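You operate a simulated robot arm through the tools that you are given. There is no shell and no other tool. Be economical: measure what you need, move in short steps, check, and stop when the job is done.

Carry out the task below with a simulated robot arm. There is one attempt and no reset: what you move stays moved.

Task
Stand the brown stopper beside the green-ring cylinder. It goes on the side that lies toward x +0.7, y -0.7 (a direction in the base frame), with about 3 cm between them.

Only the result counts: the job must be done as asked and must still hold three seconds after the hand-in. Knocking over, shifting, dropping, spilling or breaking anything else fails it. A push-on lid holds only when it is set on centred and level and pressed home; a screw cap is set on level and turned clockwise until tight.

Robot
A 7-joint arm with a two-finger parallel gripper, fixed in place. Base frame: the origin is at the foot of the arm, x ahead of it, y to its left, z up; the work surface is at about z = 720. Lengths are in mm, angles in degrees, forces in N, time in s.
With the tool pointing down near the work surface it reaches from about 160 to 680 mm from the base axis. Its first joint turns from -66.0 to 66.0 degrees. Payload 2.4 kg.
Tool frame: the origin (TCP) lies between the finger pads and is the grasp point; the fingertips stand 30 mm ahead of it; z points along the fingers, y is the line along which they close. Largest opening 94 mm; finger width 28, thickness 10; the body of the gripper, 50 by 96 mm, starts 55 mm behind the TCP.
Orientation is told as [roll, pitch, yaw] about the base's x, y, z axes, in that order, counted from this pose: with the fingers straight down and closing along the base's y, the tool's x points along the base's -x, its y along +y and its z along -z.

Tools
- The arm moves only by the tool arm_command. Its argument "targets" is text: rows parted by semicolons, each of 7 numbers parted by spaces: the opening, from 0 (shut) to 1 (fully open), then the shift along the tool's x, y, z in mm, then the turn, a rotation vector about the tool's x, y, z in degrees. In form: fingers x y z ax ay az; .... A call has 1 to 20 rows; each row is the pose to reach, as a shift and turn from the pose commanded when the call began, along the tool's axes at that moment. A row lasts 0.2 s, in which the tool goes at most 50 mm and 8.6 degrees; a call with a longer step from one row to the next is refused whole, and so is a gripper value outside its range. Where a pose cannot be reached the arm comes as near as it can. A force on the tool above 40 N (or 10 N above the force at the start of the call, whichever is more), or a blocked arm, ends the call early, and 0.2 s more pass. Each finger travels about 153 mm/s and halts on what it meets, pressing with about 30 N; the grip force reading is that of the motor and also rises with nothing between the fingers. The clock runs only during rows and for 0.2 s after the last one: add rows that repeat a pose to give the fingers time. It gives the time, the measured TCP pose, the force on the tool (base axes), the opening and the grip force at its end, in the units of the frame above (readings bear some noise), and new pictures: "pictures" is both (left out), scene, wrist or none.
- Cameras (640 x 400 px; columns grow to the right, rows downward): "scene" is fixed at [44.7, 495.5, 1443.2]; the picture's right is [-0.55, -0.84, 0.00], its down [-0.64, 0.42, -0.64] and it looks along [0.54, -0.35, -0.77] (base axes); focal length 359 px, centre (320, 200). "wrist" rides on the gripper at [-37, 0, -58] in the tool frame; the picture's right is [0.00, -1.00, 0.00], its down [0.97, 0.00, -0.24] and it looks along [0.24, 0.00, 0.97] (tool axes); focal length 218 px, centre (320, 200). There is no depth. A picture from a camera that has moved, and an enlarged one, comes with that camera's place and axes in the base frame and with its lens. The place of the scene camera against the robot may be out by one fixed shift of up to 25 mm in any direction.
- inspect(camera, box): a new picture of the part [left, top, right, bottom] of that camera's present view, enlarged. It takes no simulated time.
- job_done(): hands the job in; it is judged then, once.

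Go step by step. Nothing tells you positions but the pictures and the camera data: compare them with the known pose of the tool, close in by small moves and look again before you grip or let go. The budget is 90 turns and 150 pictures, counting those below and the enlarged ones. Unless the task says otherwise, let go and move clear before handing in, and close with one line.

The tools are called as name(argument=value, ...) on one line, values as JSON. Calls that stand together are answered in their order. arm_command: Moves the arm, as the interface text tells. Its arguments: {"type":"object","properties":{"targets":{"type":"string"},"pictures":{"type":"string","enum":["both","scene","wrist","none"]}},"required":["targets"]} The other tools are called the same way: inspect (camera, box) takes an enlarged picture of a part of a camera's view; job_done () hands the job in.

At the start:

```text
clock: 0.0
tool_pos: [284.7, 297.4, 964.5]
tool_rot: [0.0, 0.0, 0.0]
ft_force: [0.0, 0.2, -0.5]
gripper_width: 94.0
finger_force: 0.1
```

scene: 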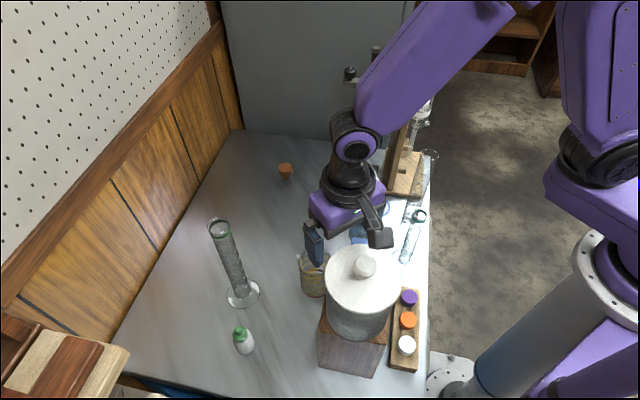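
wrist: 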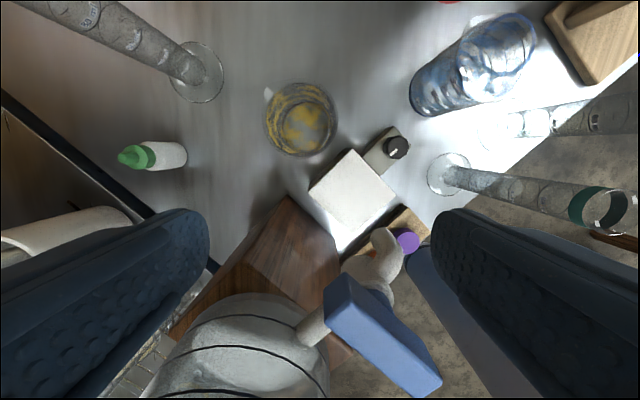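

I see a small brown stopper near the far part of the table and two graduated cylinders; I need to look closer to tell which has the green ring.

inspect(camera="scene", box=[180, 140, 340, 320])

inspect(camera="scene", box=[340, 80, 480, 280])

inspect(camera="wrist", box=[0, 0, 320, 200])

inspect(camera="wrist", box=[380, 0, 640, 260])

```text
2.22 times, centred on (260, 230) of scene
camera zoom: at [44.7, 495.5, 1443.2], right [-0.55, -0.84, 0.0], down [-0.64, 0.42, -0.64], along [0.54, -0.35, -0.77], focal length 797 px, centre (453, 133)
```

zoom: 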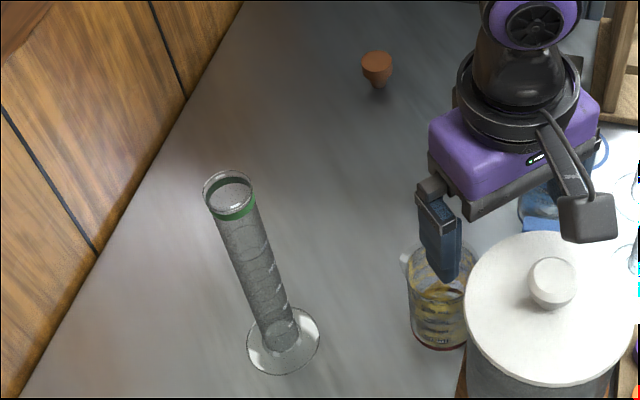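

```text
2.00 times, centred on (410, 180) of scene
camera zoom: at [44.7, 495.5, 1443.2], right [-0.55, -0.84, 0.0], down [-0.64, 0.42, -0.64], along [0.54, -0.35, -0.77], focal length 717 px, centre (140, 240)
```

zoom: 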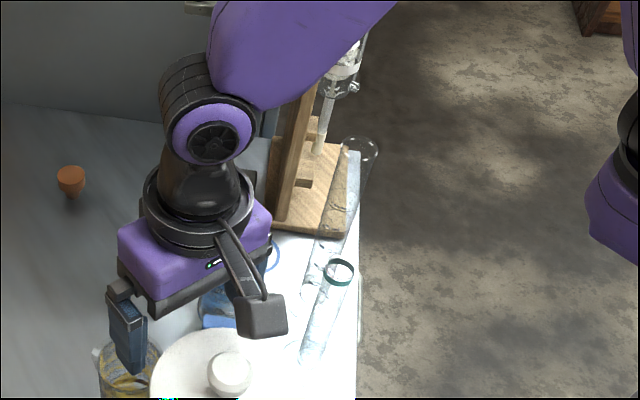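

```text
2.00 times, centred on (160, 100) of wrist
camera zoom: at [321.7, 298.2, 1021.9], right [0.0, -1.0, 0.0], down [-0.97, 0.0, 0.24], along [-0.24, 0.0, -0.97], focal length 436 px, centre (640, 400)
```

zoom: 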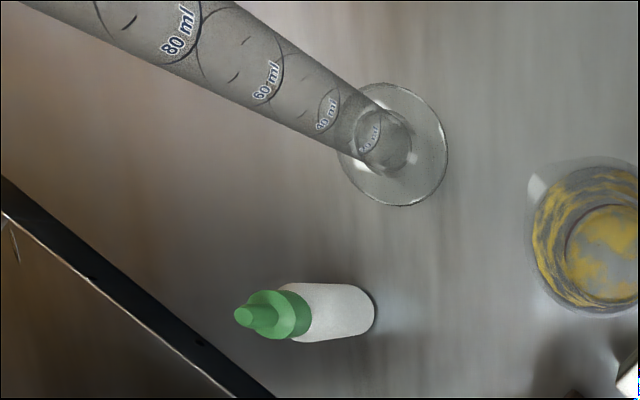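

```text
1.54 times, centred on (510, 130) of wrist
camera zoom: at [321.7, 298.2, 1021.9], right [0.0, -1.0, 0.0], down [-0.97, 0.0, 0.24], along [-0.24, 0.0, -0.97], focal length 336 px, centre (28, 308)
```

zoom: 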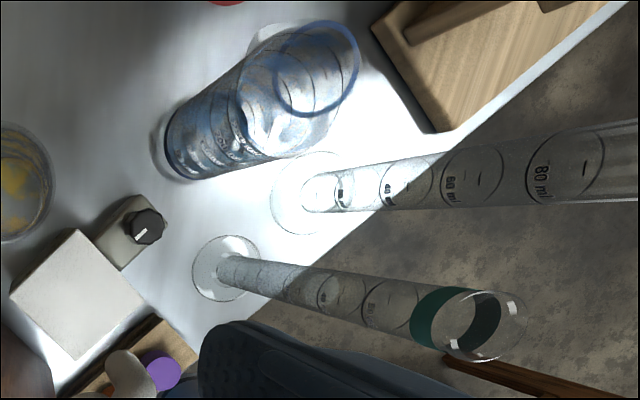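

The left cylinder (about x 411, y 451) shows a bright green ring; the short right one a teal one. I check the rings and stopper closer before moving.

inspect(camera="scene", box=[395, 140, 445, 220])

inspect(camera="scene", box=[265, 150, 305, 190])

inspect(camera="scene", box=[200, 205, 270, 315])

```text
5.00 times, centred on (420, 180) of scene
camera zoom: at [44.7, 495.5, 1443.2], right [-0.55, -0.84, 0.0], down [-0.64, 0.42, -0.64], along [0.54, -0.35, -0.77], focal length 1793 px, centre (-180, 300)
```

zoom: 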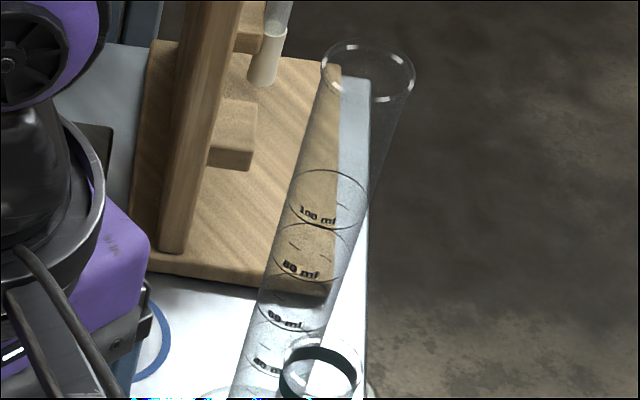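

```text
10.00 times, centred on (285, 170) of scene
camera zoom: at [44.7, 495.5, 1443.2], right [-0.55, -0.84, 0.0], down [-0.64, 0.42, -0.64], along [0.54, -0.35, -0.77], focal length 3587 px, centre (670, 500)
```

zoom: 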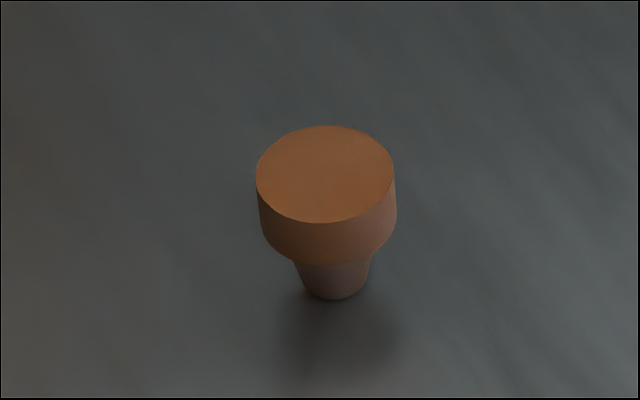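

```text
3.64 times, centred on (235, 260) of scene
camera zoom: at [44.7, 495.5, 1443.2], right [-0.55, -0.84, 0.0], down [-0.64, 0.42, -0.64], along [0.54, -0.35, -0.77], focal length 1304 px, centre (629, -18)
```

zoom: 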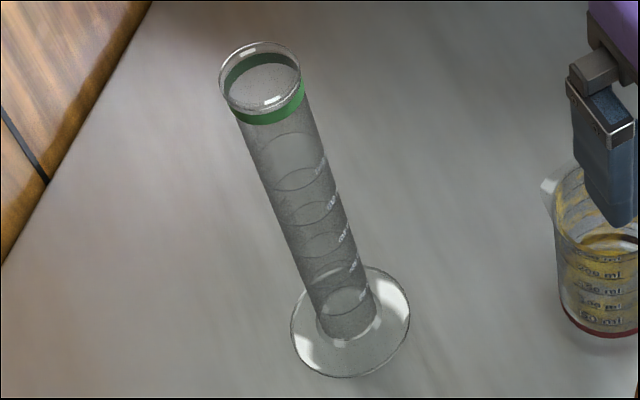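

The left cylinder's ring is plain green (the right one is dark teal), so it is the target. The stopper stands at about (655, 205), head up; I move above it at the present height.

arm_command(targets="1 -40 -12 0 0 0 0; 1 -80 -24 0 0 0 0; 1 -120 -36 0 0 0 0; 1 -160 -48 0 0 0 0; 1 -200 -60 0 0 0 0; 1 -240 -72 0 0 0 0; 1 -280 -84 0 0 0 0; 1 -310 -92 0 0 0 0; 1 -310 -92 0 0 0 0")

```text
clock: 2.0
tool_pos: [594.9, 204.5, 962.7]
tool_rot: [0.1, 0.0, 0.0]
ft_force: [-0.3, -0.1, 0.2]
gripper_width: 93.7
finger_force: 0.1
camera wrist: at [631.6, 206.7, 1020.2], right [0.0, -1.0, 0.0], down [-0.97, 0.0, 0.24], along [-0.24, 0.0, -0.97], focal length 218 px, centre (320, 200)
```

scene: 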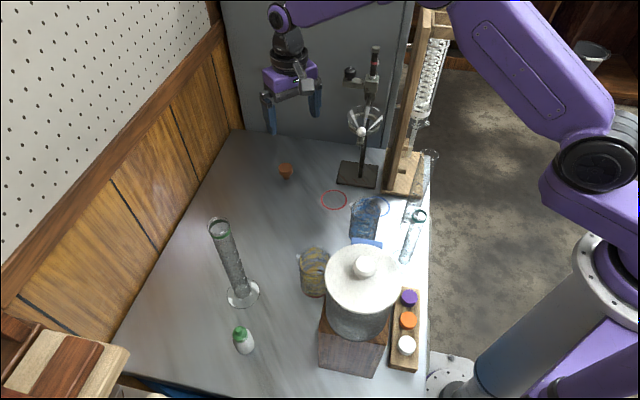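
wrist: 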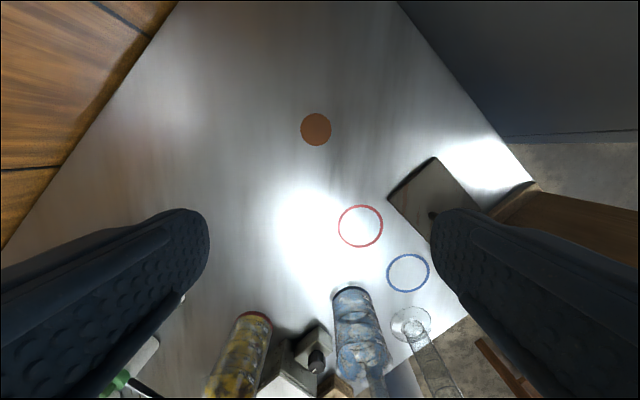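

The wrist view puts the stopper head at about (650, 211). I move above it and partly down, then look again.

arm_command(targets="1 -30 3 20 0 0 0; 1 -55 6 50 0 0 0; 1 -55 6 90 0 0 0; 1 -55 6 120 0 0 0; 1 -55 6 120 0 0 0")

```text
clock: 3.2
tool_pos: [648.4, 210.7, 845.8]
tool_rot: [0.1, 0.0, 0.0]
ft_force: [-0.7, -1.3, -0.3]
gripper_width: 93.9
finger_force: 0.2
camera wrist: at [685.7, 211.9, 902.9], right [0.0, -1.0, 0.0], down [-0.97, 0.0, 0.24], along [-0.24, 0.0, -0.97], focal length 218 px, centre (320, 200)
```

scene: 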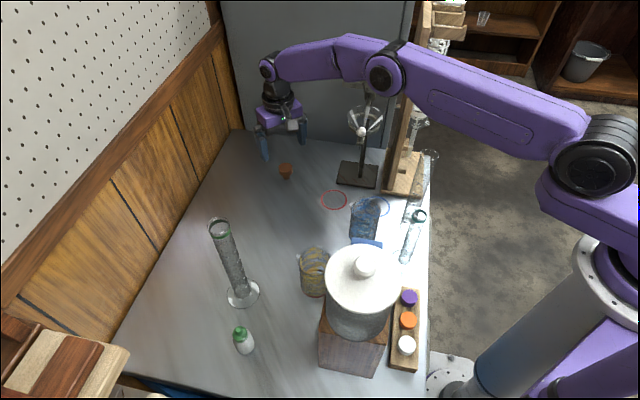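
wrist: 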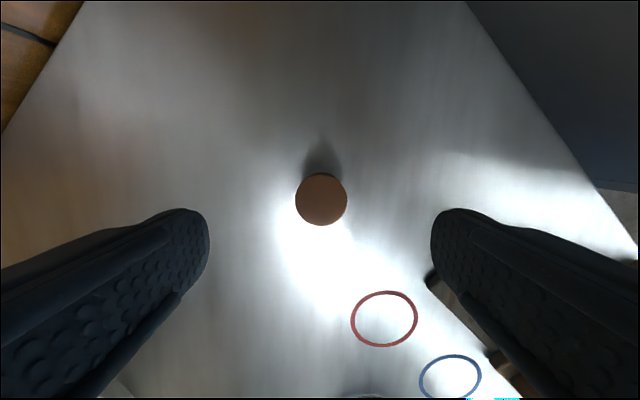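

The stopper is centred between the fingers. I descend to grasp height with tips about 6 mm above the table.

arm_command(targets="1 -2.5 0.5 25 0 0 0; 1 -2.5 0.5 50 0 0 0; 1 -2.5 0.5 75 0 0 0; 1 -2.5 0.5 88 0 0 0; 1 -2.5 0.5 88 0 0 0")

```text
clock: 4.4
tool_pos: [649.9, 209.0, 780.7]
tool_rot: [0.5, -1.6, -0.3]
ft_force: [1.0, 0.0, 0.3]
gripper_width: 94.2
finger_force: 0.1
out of reach, approached as far as the arm can: row 2, 3, 4, 5
camera wrist: at [685.3, 208.7, 839.3], right [0.0, -1.0, -0.01], down [-0.98, 0.0, 0.21], along [-0.21, 0.01, -0.98], focal length 218 px, centre (320, 200)
```

scene: 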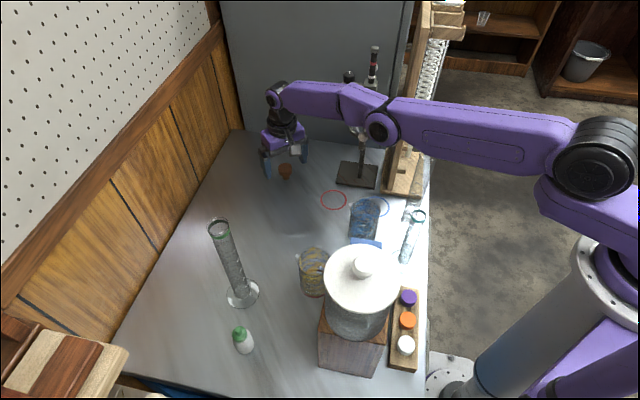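
wrist: 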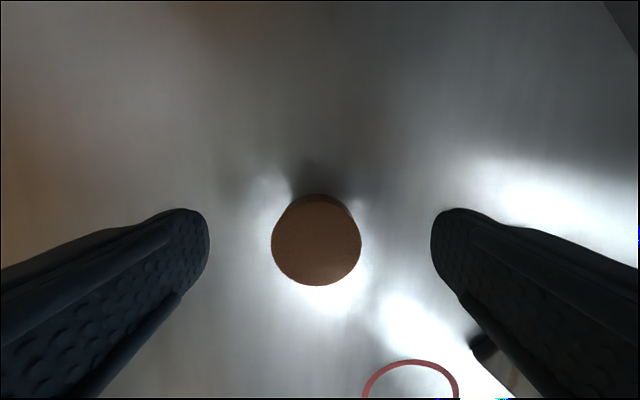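

Straight down is beyond reach at that spot, so I raise and tilt the tool about 20° so the fingers lean outward.

arm_command(targets="1 0 0 -30 0 0 0; 1 0 0 -60 0 0 0; 1 0 0 -60 0 -7 0; 1 0 0 -60 0 -14 0; 1 0 0 -60 0 -20 0; 1 0 0 -60 0 -20 0", pictures="none")

```text
clock: 5.8
tool_pos: [640.1, 208.7, 825.3]
tool_rot: [0.0, -20.1, 0.1]
ft_force: [0.5, -0.6, 1.0]
gripper_width: 94.1
finger_force: 0.1
```

Tilted fine. I lower to about z 785 over the stopper and look.

arm_command(targets="1 -5 2.3 14 0 0 0; 1 1 2.3 30 0 0 0; 1 5 2.3 46 0 0 0; 1 5 2.3 46 0 0 0")

```text
clock: 6.8
tool_pos: [651.9, 212.2, 780.9]
tool_rot: [0.1, -20.0, 0.0]
ft_force: [-0.5, 0.8, 0.6]
gripper_width: 94.0
finger_force: 0.0
camera wrist: at [665.9, 212.7, 847.0], right [0.0, -1.0, 0.0], down [-0.99, 0.0, -0.11], along [0.11, 0.0, -0.99], focal length 218 px, centre (320, 200)
```

scene: 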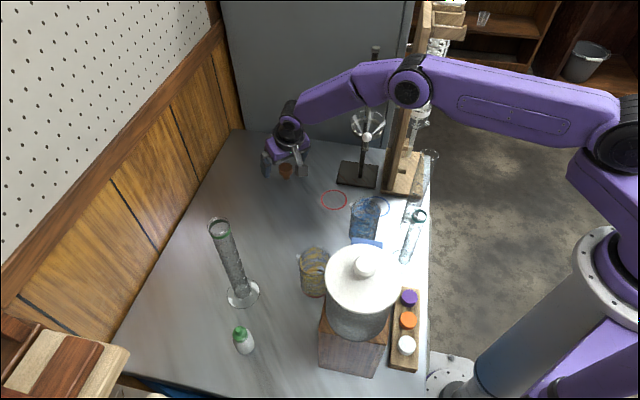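
wrist: 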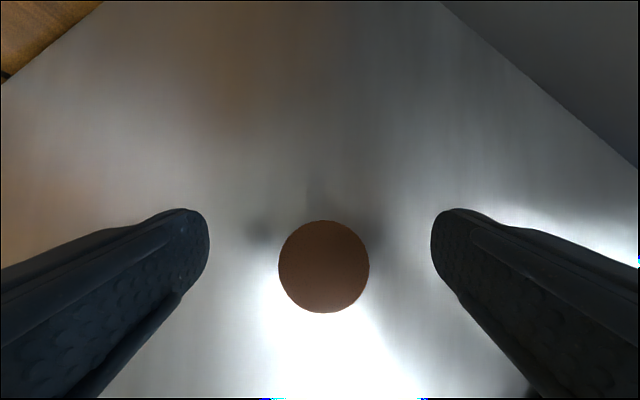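

Centred within about 1 mm. I go down the last 21 mm and close.

arm_command(targets="1 4 -0.5 10 0 0 0; 1 8.5 -1 19 0 0 0; 1 8.5 -1 19 0 0 0; 0.6 8.5 -1 19 0 0 0; 0.45 8.5 -1 19 0 0 0; 0.3 8.5 -1 19 0 0 0; 0.2 8.5 -1 19 0 0 0; 0.2 8.5 -1 19 0 0 0")

```text
clock: 8.6
tool_pos: [648.9, 209.7, 758.7]
tool_rot: [0.0, -19.9, -0.1]
ft_force: [0.1, 0.6, -0.8]
gripper_width: 34.5
finger_force: 30.3
camera wrist: at [664.9, 210.5, 826.5], right [0.0, -1.0, 0.0], down [-0.99, 0.0, -0.11], along [0.11, 0.0, -0.99], focal length 218 px, centre (320, 200)
```

scene: 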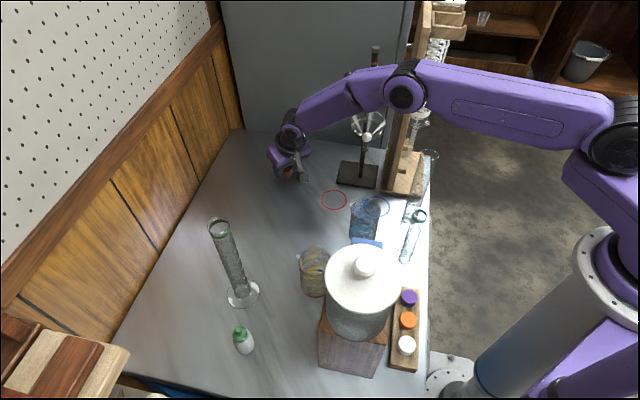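
wrist: 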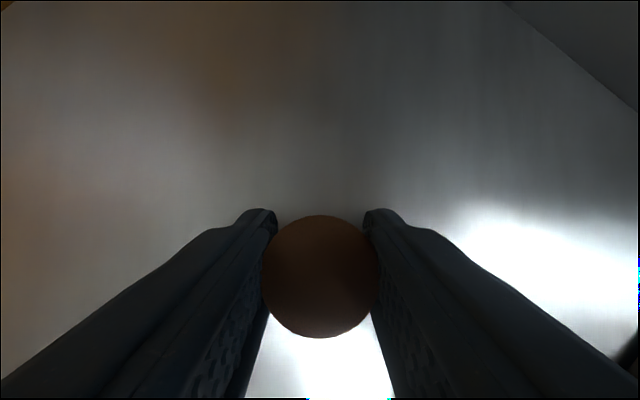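

Gripped at 34.5 mm. Since releasing beside the cylinder with this tilt would crowd it, I'll set the stopper down mid-table at about (540, 320), then regrasp it vertically.

arm_command(targets="0.2 -6.8 0 -18.8 0 0 0; 0.2 -13.7 0 -37.6 0 0 0; 0.2 11.9 27.5 -46.9 0 0 0; 0.2 37.5 55 -56.3 0 0 0; 0.2 63.1 82.5 -65.6 0 0 0; 0.2 88.7 110 -74.9 0 0 0; 0.2 88.7 110 -74.9 0 0 0; 0.2 95.6 110 -56.1 0 0 0; 0.2 99.7 110 -44.8 0 0 0; 0.2 99.7 110 -44.8 0 0 0")

```text
clock: 10.8
tool_pos: [539.7, 319.1, 767.8]
tool_rot: [0.0, -20.0, 0.0]
ft_force: [-0.5, 0.5, 0.3]
gripper_width: 34.0
finger_force: 29.8
camera wrist: at [555.6, 320.0, 834.8], right [0.0, -1.0, 0.0], down [-0.99, 0.0, -0.11], along [0.11, 0.0, -0.99], focal length 218 px, centre (320, 200)
```

scene: 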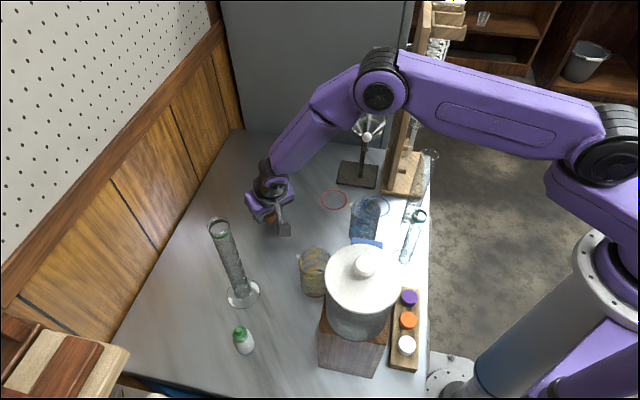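
wrist: 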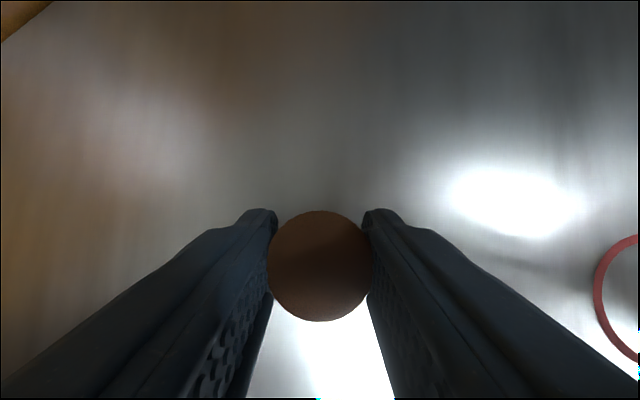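

The stopper's top looks a bit farther from the camera than at the grip, so it may have slipped or swung; I check.

inspect(camera="wrist", box=[240, 180, 400, 340])

inspect(camera="scene", box=[240, 170, 310, 250])

```text
2.50 times, centred on (320, 260) of wrist
camera zoom: at [555.6, 320.0, 834.8], right [0.0, -1.0, 0.0], down [-0.99, 0.0, -0.11], along [0.11, 0.0, -0.99], focal length 546 px, centre (320, 50)
```

zoom: 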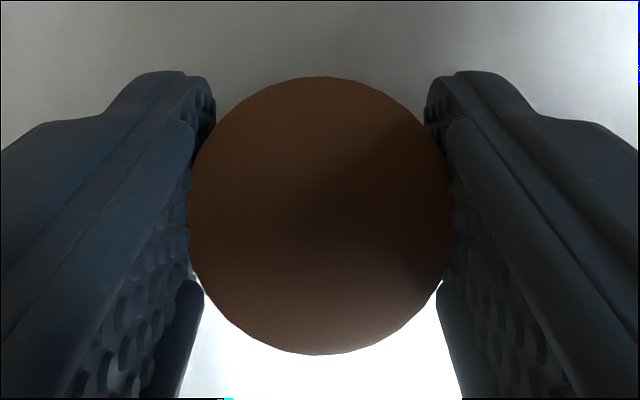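

```text
5.00 times, centred on (275, 210) of scene
camera zoom: at [44.7, 495.5, 1443.2], right [-0.55, -0.84, 0.0], down [-0.64, 0.42, -0.64], along [0.54, -0.35, -0.77], focal length 1793 px, centre (545, 150)
```

zoom: 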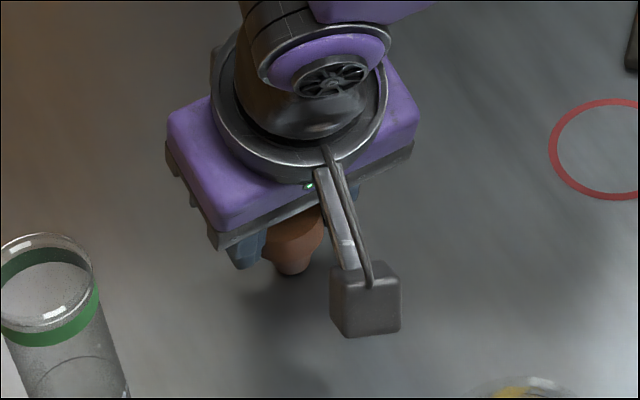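

The images suggest the stopper's base is nearly at the table already. I lower in small steps watching the force.

arm_command(targets="0.2 0.7 0 1.9 0 0 0; 0.2 1.4 0 3.8 0 0 0; 0.2 1.4 0 3.8 0 0 0", pictures="wrist")

```text
clock: 11.6
tool_pos: [541.1, 318.7, 765.6]
tool_rot: [0.1, -20.2, -0.1]
ft_force: [-9.7, -6.6, 28.7]
gripper_width: 34.0
finger_force: 30.5
camera wrist: at [556.2, 320.0, 832.6], right [0.0, -1.0, 0.0], down [-0.99, 0.0, -0.11], along [0.11, 0.0, -0.99], focal length 218 px, centre (320, 200)
```

wrist: 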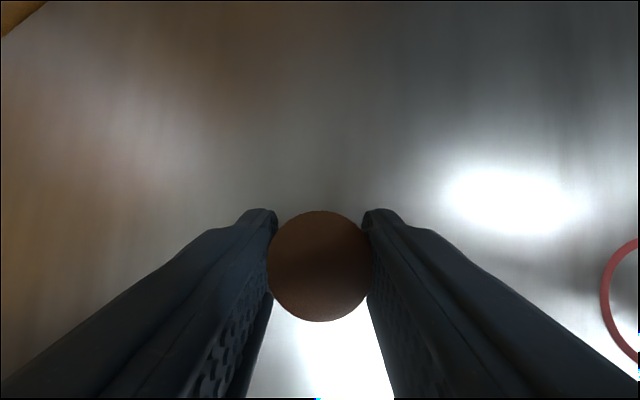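

It is in contact with the table (28 N). I ease up about 2.5 mm to relax the press, then open and rise along the tool axis.

arm_command(targets="0.2 -0.8 0 -2.2 0 0 0; 0.2 -0.8 0 -2.2 0 0 0; 0.42 -0.8 0 -2.2 0 0 0; 0.6 -0.8 0 -2.2 0 0 0; 0.8 -0.8 0 -2.2 0 0 0; 0.8 -0.8 0 -2.2 0 0 0")

```text
clock: 13.0
tool_pos: [541.7, 318.9, 766.5]
tool_rot: [0.0, -20.0, 0.1]
ft_force: [0.3, -0.2, 0.6]
gripper_width: 75.4
finger_force: 0.1
camera wrist: at [555.8, 319.9, 833.1], right [0.0, -1.0, 0.0], down [-0.99, 0.0, -0.11], along [0.11, 0.0, -0.99], focal length 218 px, centre (320, 200)
```

scene: 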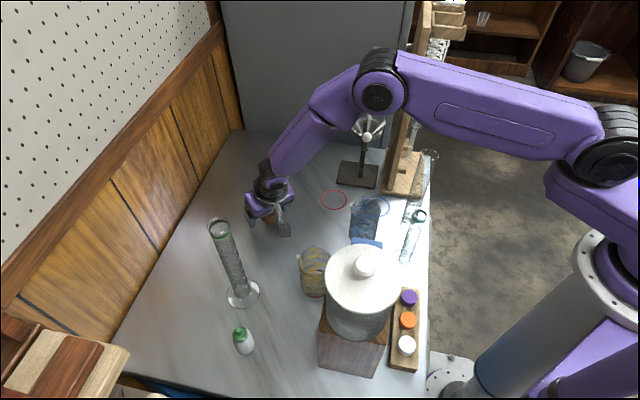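
wrist: 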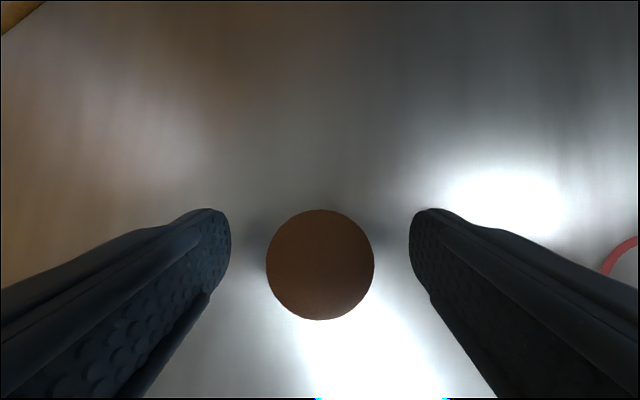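

The stopper stands upright at about (543, 320). I rise and straighten the tool, then take stock of the cylinder.

arm_command(targets="0.8 -10 0 -28 0 0 0; 1 -25 0 -68 0 0 0; 1 -41 0 -113 0 0 0; 1 -41 0 -113 0 7 0; 1 -41 0 -113 0 14 0; 1 -41 0 -113 0 20 0; 1 -41 0 -113 0 20 0")

```text
clock: 14.6
tool_pos: [540.6, 320.0, 888.4]
tool_rot: [0.0, 0.2, 0.0]
ft_force: [0.2, -0.3, -0.5]
gripper_width: 94.2
finger_force: 0.2
camera wrist: at [577.6, 320.3, 944.7], right [0.0, -1.0, 0.0], down [-0.97, 0.0, 0.24], along [-0.24, 0.0, -0.97], focal length 218 px, centre (320, 200)
```

scene: 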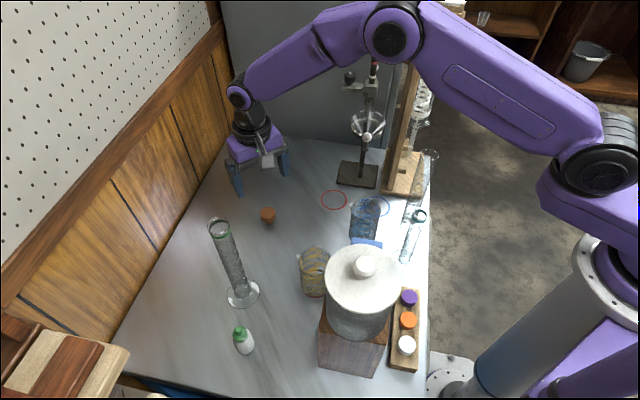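
wrist: 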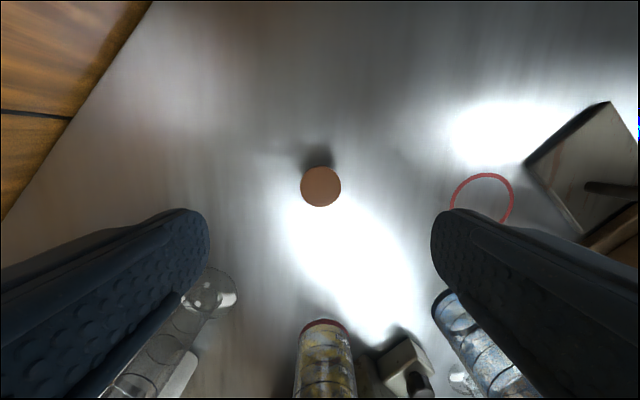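

The cylinder foot re-measures at (409, 451), agreeing with before. I now yaw the tool -45° so the fingers close across the line to the cylinder.

arm_command(targets="1 -2 0 0 0 0 7.5; 1 -2 0 0 0 0 15; 1 -2 0 0 0 0 22.5; 1 -2 0 0 0 0 30; 1 -2 0 20 0 0 37.5; 1 -2 0 45 0 0 45; 1 -2 0 45 0 0 45", pictures="wrist")

```text
clock: 16.2
tool_pos: [543.0, 321.6, 841.0]
tool_rot: [0.1, 0.0, -45.1]
ft_force: [0.2, -0.1, -0.1]
gripper_width: 94.0
finger_force: 0.0
camera wrist: at [568.5, 295.5, 898.3], right [-0.71, -0.71, 0.0], down [-0.69, 0.69, 0.24], along [-0.17, 0.17, -0.97], focal length 218 px, centre (320, 200)
```

wrist: 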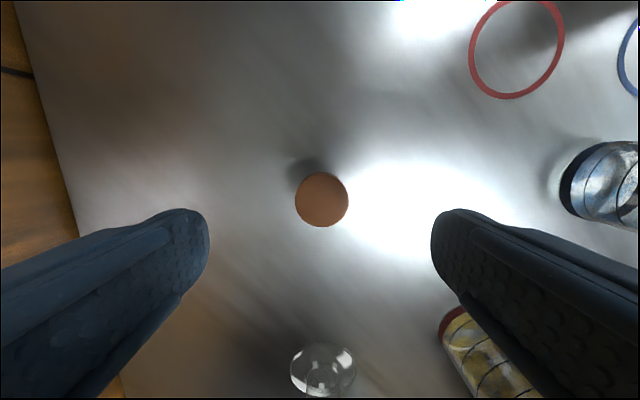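

The stopper is centred and already lies on the wanted diagonal from the cylinder. I descend to z≈754 and grip lower this time.

arm_command(targets="1 -1.5 0 30 0 0 0; 1 -1.5 0 60 0 0 0; 1 -1.5 0 80 0 0 0; 1 -1.5 0 87 0 0 0; 1 -1.5 0 87 0 0 0; 0.6 -1.5 0 87 0 0 0; 0.4 -1.5 0 87 0 0 0; 0.2 -1.5 0 87 0 0 0; 0.1 -1.5 0 87 0 0 0; 0.1 -1.5 0 87 0 0 0")

inspect(camera="wrist", box=[220, 180, 420, 400])

```text
clock: 18.4
tool_pos: [543.6, 319.2, 755.7]
tool_rot: [-0.1, 0.0, -45.1]
ft_force: [0.1, -0.9, 1.5]
gripper_width: 34.4
finger_force: 29.9
camera wrist: at [570.8, 293.7, 812.2], right [-0.71, -0.71, 0.0], down [-0.69, 0.69, 0.24], along [-0.17, 0.17, -0.97], focal length 218 px, centre (320, 200)
```

scene: 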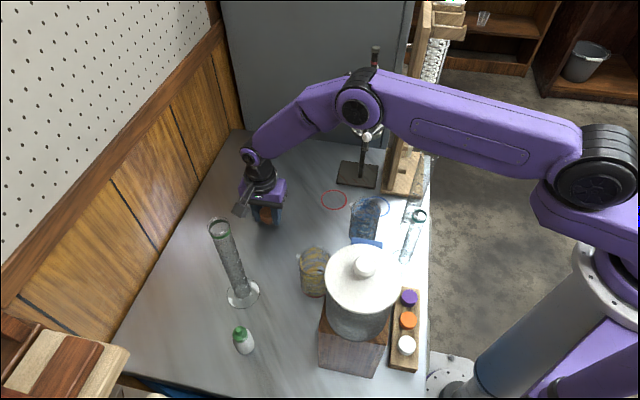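
wrist: 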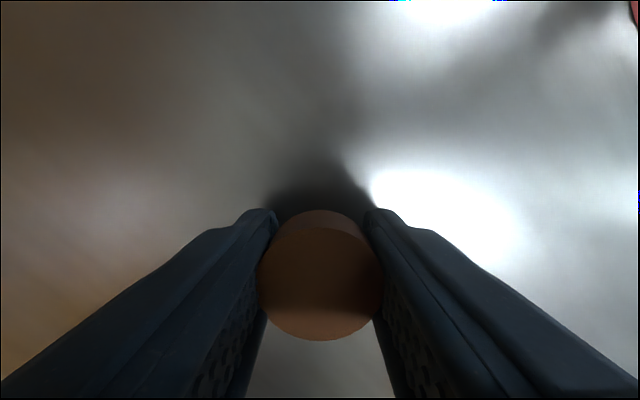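

```text
1.82 times, centred on (320, 290) of wrist
camera zoom: at [570.8, 293.7, 812.2], right [-0.71, -0.71, 0.0], down [-0.69, 0.69, 0.24], along [-0.17, 0.17, -0.97], focal length 397 px, centre (320, 36)
```

zoom: 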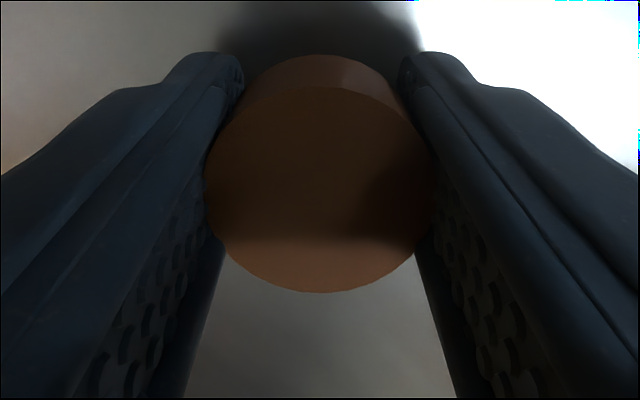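

Gripped again. I lift gently by 25 mm and check for slip.

arm_command(targets="0.1 0 0 -3 0 0 0; 0.1 0 0 -8 0 0 0; 0.1 0 0 -13 0 0 0; 0.1 0 0 -18 0 0 0; 0.1 0 0 -23 0 0 0; 0.1 0 0 -25 0 0 0; 0.1 0 0 -25 0 0 0")

inspect(camera="wrist", box=[220, 180, 420, 400])

inspect(camera="scene", box=[230, 170, 300, 240])

```text
clock: 20.0
tool_pos: [543.0, 318.3, 779.5]
tool_rot: [0.0, 0.0, -45.0]
ft_force: [0.2, -0.3, 0.4]
gripper_width: 34.4
finger_force: 30.1
camera wrist: at [570.0, 293.7, 837.3], right [-0.71, -0.71, 0.0], down [-0.69, 0.69, 0.24], along [-0.17, 0.17, -0.97], focal length 218 px, centre (320, 200)
```

scene: 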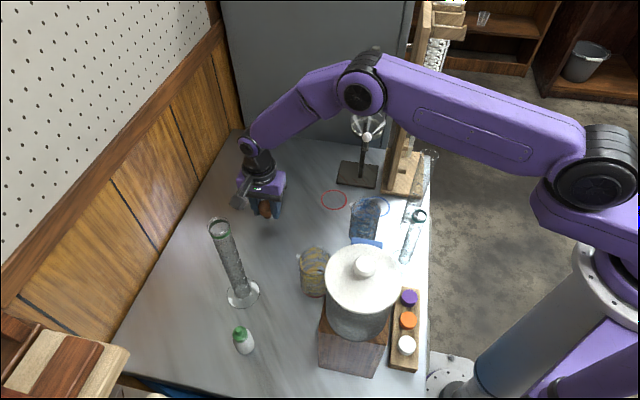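
wrist: 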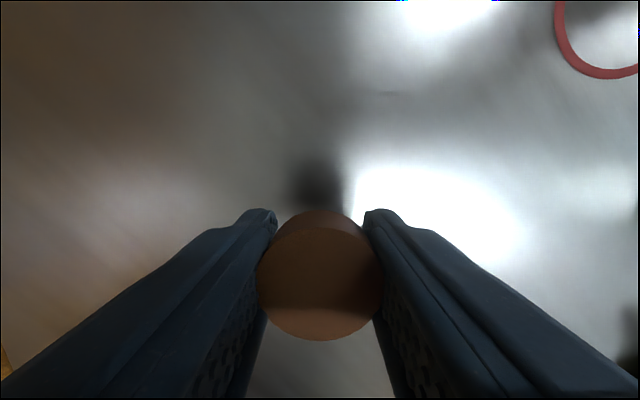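

```text
1.82 times, centred on (320, 290) of wrist
camera zoom: at [570.0, 293.7, 837.3], right [-0.71, -0.71, 0.0], down [-0.69, 0.69, 0.24], along [-0.17, 0.17, -0.97], focal length 397 px, centre (320, 36)
```

zoom: 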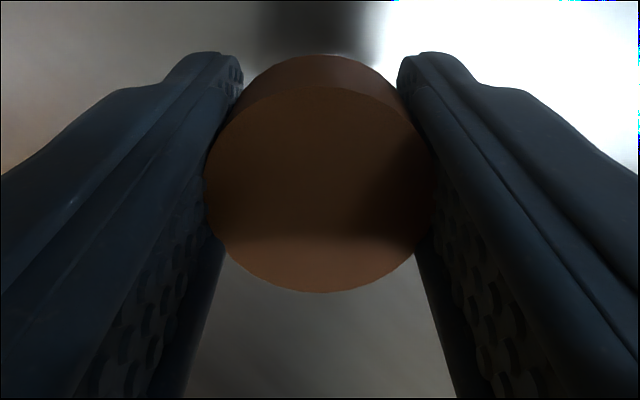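

```text
5.71 times, centred on (265, 205) of scene
camera zoom: at [44.7, 495.5, 1443.2], right [-0.55, -0.84, 0.0], down [-0.64, 0.42, -0.64], along [0.54, -0.35, -0.77], focal length 2050 px, centre (634, 171)
```

zoom: 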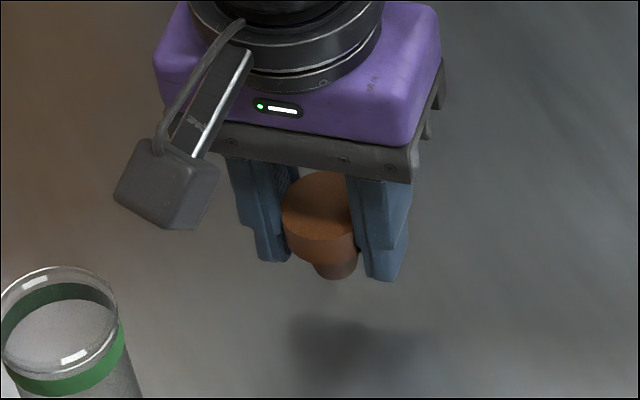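

No slip this time. A box on the gripper's +x tool side sticks out ~110 mm at cylinder height, so approaching with this yaw would hit the cylinder; I turn back to yaw 0 where box and body both clear it.

arm_command(targets="0.1 0 0 0 0 0 -7.5; 0.1 0 0 -3 0 0 -15; 0.1 0 0 -5 0 0 -22.5; 0.1 0 0 -5 0 0 -30; 0.1 0 0 -5 0 0 -37.5; 0.1 0 0 -5 0 0 -45; 0.1 0 0 -5 0 0 -45")

inspect(camera="scene", box=[200, 130, 340, 270])

```text
clock: 21.6
tool_pos: [544.2, 318.9, 784.1]
tool_rot: [0.0, 0.0, 0.1]
ft_force: [0.0, 0.1, 0.2]
gripper_width: 34.3
finger_force: 30.1
camera wrist: at [581.0, 319.5, 841.7], right [0.0, -1.0, 0.0], down [-0.97, 0.0, 0.24], along [-0.24, 0.0, -0.97], focal length 218 px, centre (320, 200)
```

scene: 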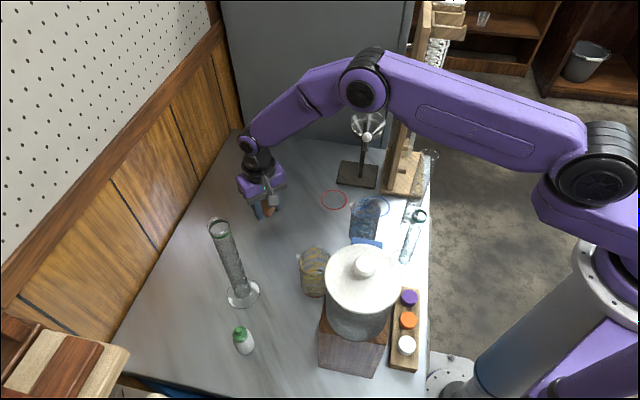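
wrist: 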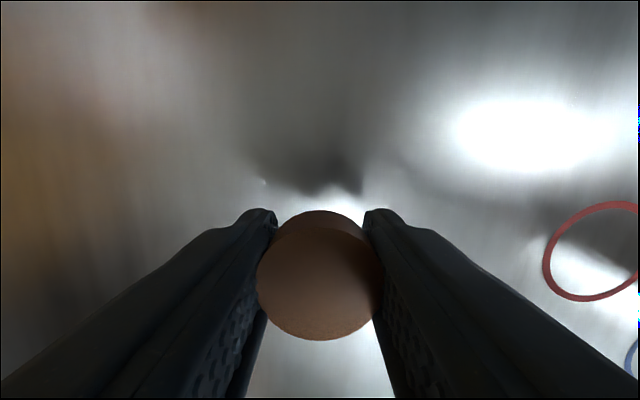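

```text
2.86 times, centred on (270, 200) of scene
camera zoom: at [44.7, 495.5, 1443.2], right [-0.55, -0.84, 0.0], down [-0.64, 0.42, -0.64], along [0.54, -0.35, -0.77], focal length 1025 px, centre (463, 200)
```

zoom: 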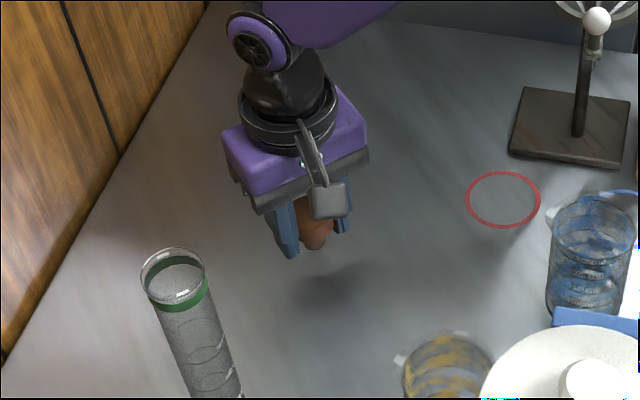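

Clearances look fine. I move diagonally, in slow steps at this height, to put the stopper above about (467, 392), then check in the scene view before lowering.

arm_command(targets="0.1 12 11 0 0 0 0; 0.1 26 24 0 0 0 0; 0.1 40 37 0 0 0 0; 0.1 54 50 0 0 0 0; 0.1 66 61 0 0 0 0; 0.1 71 66 0 0 0 0; 0.1 71 66 0 0 0 0")

inspect(camera="scene", box=[190, 190, 310, 310])

```text
clock: 23.2
tool_pos: [473.1, 386.2, 784.7]
tool_rot: [0.0, 0.0, 0.1]
ft_force: [0.2, 0.0, 0.1]
gripper_width: 34.1
finger_force: 29.8
camera wrist: at [509.8, 386.4, 842.1], right [0.0, -1.0, 0.0], down [-0.97, 0.0, 0.24], along [-0.24, 0.0, -0.97], focal length 218 px, centre (320, 200)
```

scene: 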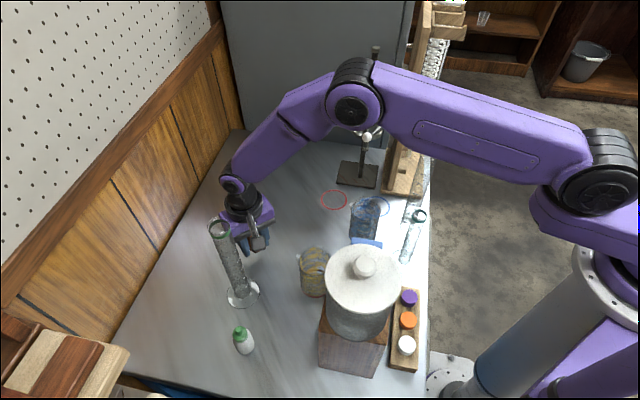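
wrist: 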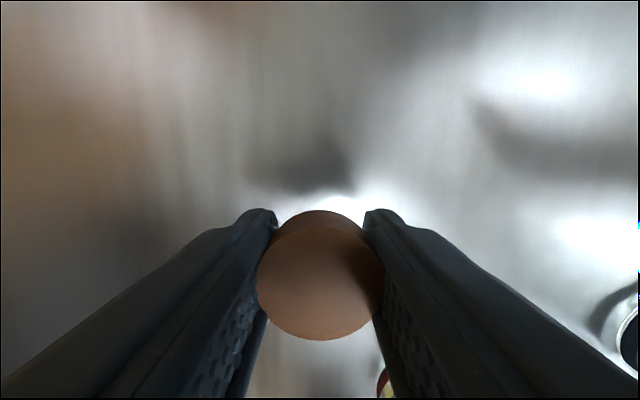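

```text
3.33 times, centred on (250, 250) of scene
camera zoom: at [44.7, 495.5, 1443.2], right [-0.55, -0.84, 0.0], down [-0.64, 0.42, -0.64], along [0.54, -0.35, -0.77], focal length 1196 px, centre (553, 33)
```

zoom: 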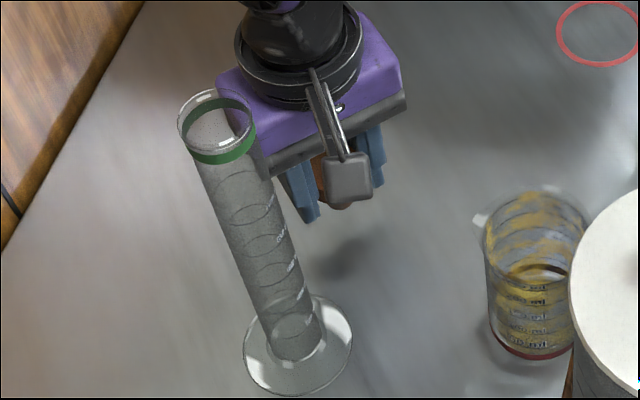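

Cylinder unmoved and clear. I do the last diagonal bit and lower until just above the table.

arm_command(targets="0.1 4 3 0 0 0 0; 0.1 8 6.5 0 0 0 0; 0.1 8 6.5 6 0 0 0; 0.1 8 6.5 13 0 0 0; 0.1 8 6.5 20 0 0 0; 0.1 8 6.5 25 0 0 0; 0.1 8 6.5 25 0 0 0")

inspect(camera="scene", box=[190, 190, 310, 310])

```text
clock: 24.8
tool_pos: [465.2, 393.1, 759.8]
tool_rot: [0.1, 0.0, 0.1]
ft_force: [-0.4, -1.1, 0.0]
gripper_width: 34.3
finger_force: 29.7
camera wrist: at [502.2, 392.8, 816.5], right [0.0, -1.0, 0.0], down [-0.97, 0.0, 0.24], along [-0.24, 0.0, -0.97], focal length 218 px, centre (320, 200)
```

scene: 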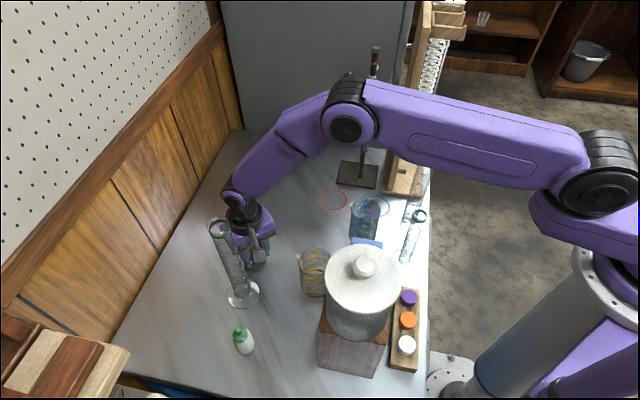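
wrist: 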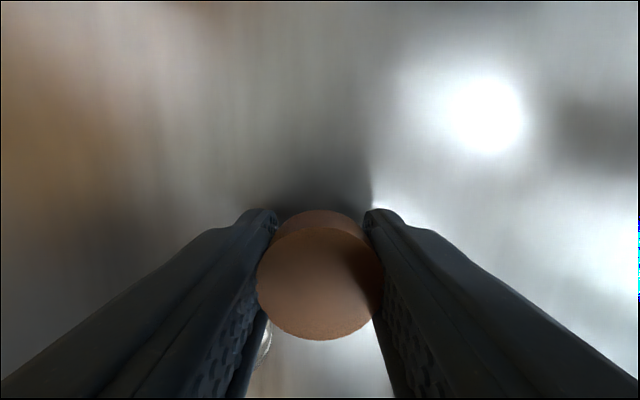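

```text
3.33 times, centred on (250, 250) of scene
camera zoom: at [44.7, 495.5, 1443.2], right [-0.55, -0.84, 0.0], down [-0.64, 0.42, -0.64], along [0.54, -0.35, -0.77], focal length 1196 px, centre (553, 33)
```

zoom: 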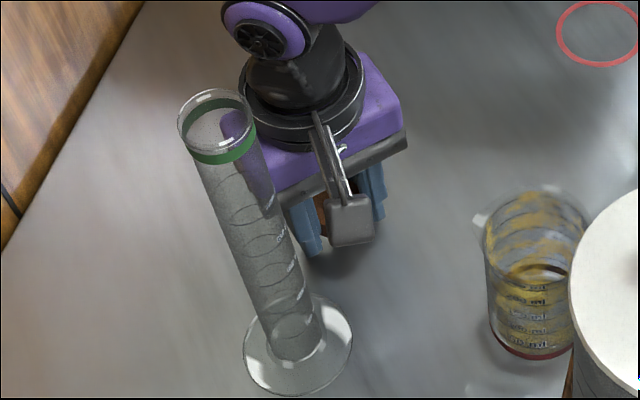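

All clear. I lower the remaining few mm while watching force.

arm_command(targets="0.1 0 0 2 0 0 0; 0.1 0 0 4 0 0 0; 0.1 0 0 4 0 0 0", pictures="none")

```text
clock: 25.6
tool_pos: [465.2, 391.6, 755.7]
tool_rot: [-0.1, -0.1, 0.1]
ft_force: [-0.3, -0.3, -0.1]
gripper_width: 34.1
finger_force: 30.5
```

arm_command(targets="0.1 0 0 0.8 0 0 0; 0.1 0 0 1.5 0 0 0; 0.1 0 0 1.5 0 0 0", pictures="none")

```text
clock: 26.4
tool_pos: [463.9, 393.2, 753.8]
tool_rot: [0.0, -0.1, 0.0]
ft_force: [-3.3, -5.3, 17.4]
gripper_width: 34.2
finger_force: 30.0
```

Table contact felt. I ease off, open moderately (room to the foot is enough) and rise straight up.

arm_command(targets="0.1 0 0 -0.7 0 0 0; 0.1 0 0 -0.7 0 0 0; 0.42 0 0 -0.7 0 0 0; 0.55 0 0 -0.7 0 0 0; 0.65 0 0 -0.7 0 0 0; 0.65 0 0 -0.7 0 0 0; 0.65 0 0 -10 0 0 0; 0.65 0 0 -30 0 0 0; 0.65 0 0 -60 0 0 0; 0.65 0 0 -60 0 0 0")

```text
clock: 28.6
tool_pos: [464.9, 390.1, 812.8]
tool_rot: [0.0, 0.0, 0.0]
ft_force: [-1.3, 0.4, 0.0]
gripper_width: 61.1
finger_force: 0.0
camera wrist: at [502.1, 391.1, 870.8], right [0.0, -1.0, 0.0], down [-0.97, 0.0, 0.24], along [-0.24, 0.0, -0.97], focal length 218 px, centre (320, 200)
```

scene: 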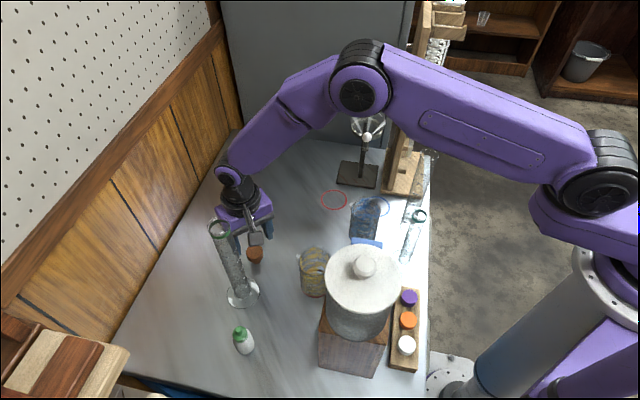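
wrist: 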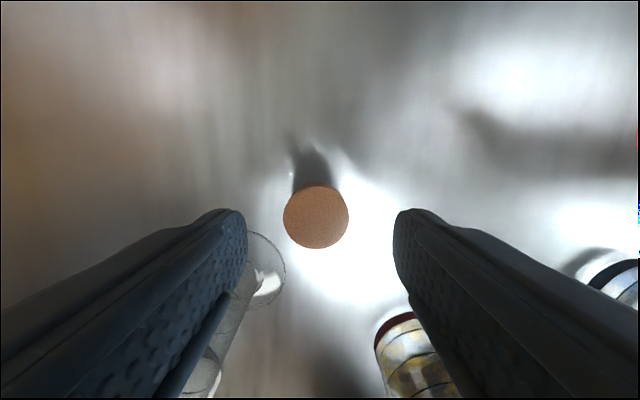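

The stopper stands upright. I back away diagonally from the cylinder and up, then check the spacing.

arm_command(targets="0.65 -20 -20 -5 0 0 0; 0.65 -45 -45 -20 0 0 0; 0.65 -70 -70 -50 0 0 0; 0.65 -95 -80 -80 0 0 0; 0.65 -95 -80 -110 0 0 0; 0.65 -95 -80 -110 0 0 0")

inspect(camera="scene", box=[200, 210, 300, 310])

inspect(camera="wrist", box=[120, 180, 400, 400])

```text
clock: 30.0
tool_pos: [559.0, 311.0, 923.3]
tool_rot: [0.0, 0.0, 0.0]
ft_force: [0.6, -0.5, -0.1]
gripper_width: 60.9
finger_force: 0.1
camera wrist: at [595.5, 311.9, 981.0], right [0.0, -1.0, 0.0], down [-0.97, 0.0, 0.24], along [-0.24, 0.0, -0.97], focal length 218 px, centre (320, 200)
```

scene: 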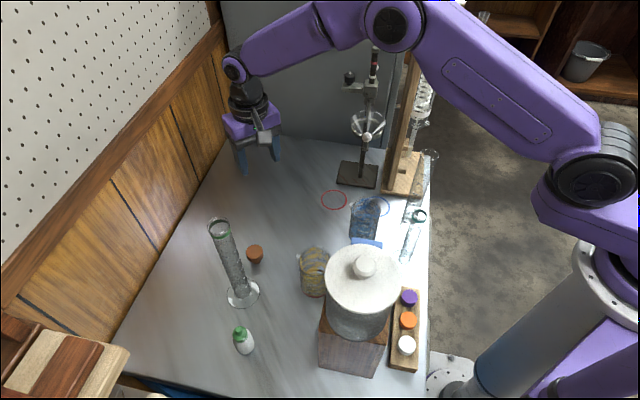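
wrist: 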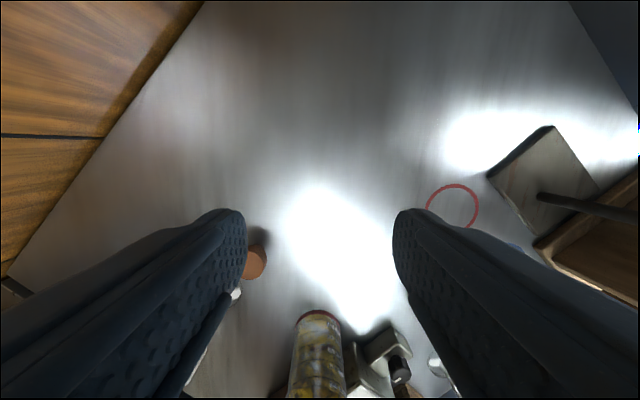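

```text
4.00 times, centred on (250, 260) of scene
camera zoom: at [44.7, 495.5, 1443.2], right [-0.55, -0.84, 0.0], down [-0.64, 0.42, -0.64], along [0.54, -0.35, -0.77], focal length 1435 px, centre (600, -40)
```

zoom: 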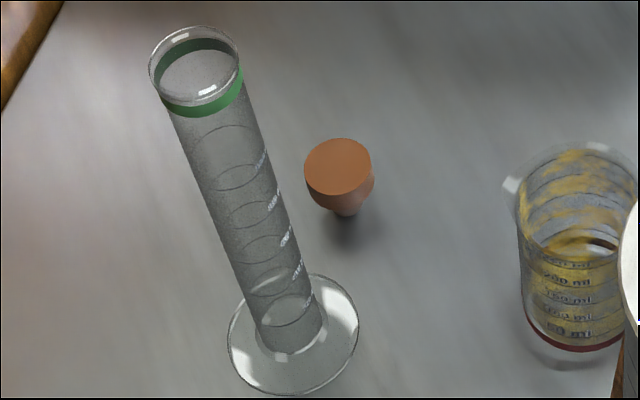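

```text
1.82 times, centred on (260, 290) of wrist
camera zoom: at [595.5, 311.9, 981.0], right [0.0, -1.0, 0.0], down [-0.97, 0.0, 0.24], along [-0.24, 0.0, -0.97], focal length 397 px, centre (429, 36)
```

zoom: 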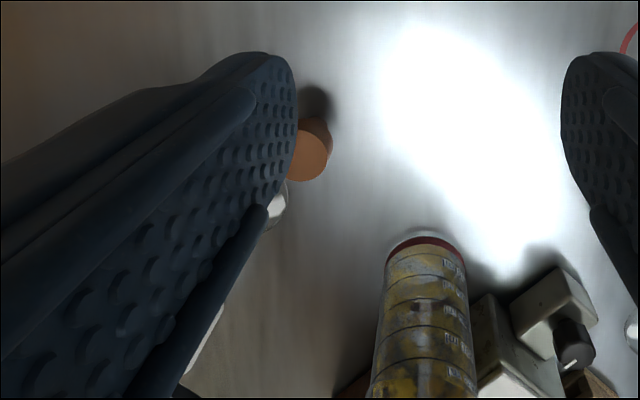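

Scene measurement gives about 80 mm centre to centre on the diagonal, i.e. roughly 3 cm clear. One last close look to confirm it stands level.

inspect(camera="scene", box=[235, 235, 275, 275])

```text
10.00 times, centred on (255, 255) of scene
camera zoom: at [44.7, 495.5, 1443.2], right [-0.55, -0.84, 0.0], down [-0.64, 0.42, -0.64], along [0.54, -0.35, -0.77], focal length 3587 px, centre (970, -350)
```

zoom: 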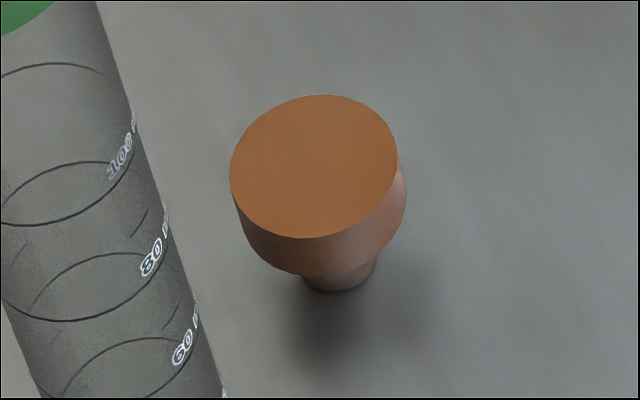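

The stopper stands upright, about 3 cm from the cylinder's foot on the requested side. Nothing else has moved and the arm is clear, so I hand in.

job_done()

```text
The job is handed in.
```

The brown stopper now stands upright beside the green-ring cylinder, on the side toward x +0.7, y -0.7, with a gap of about 3 cm to the cylinder's foot.
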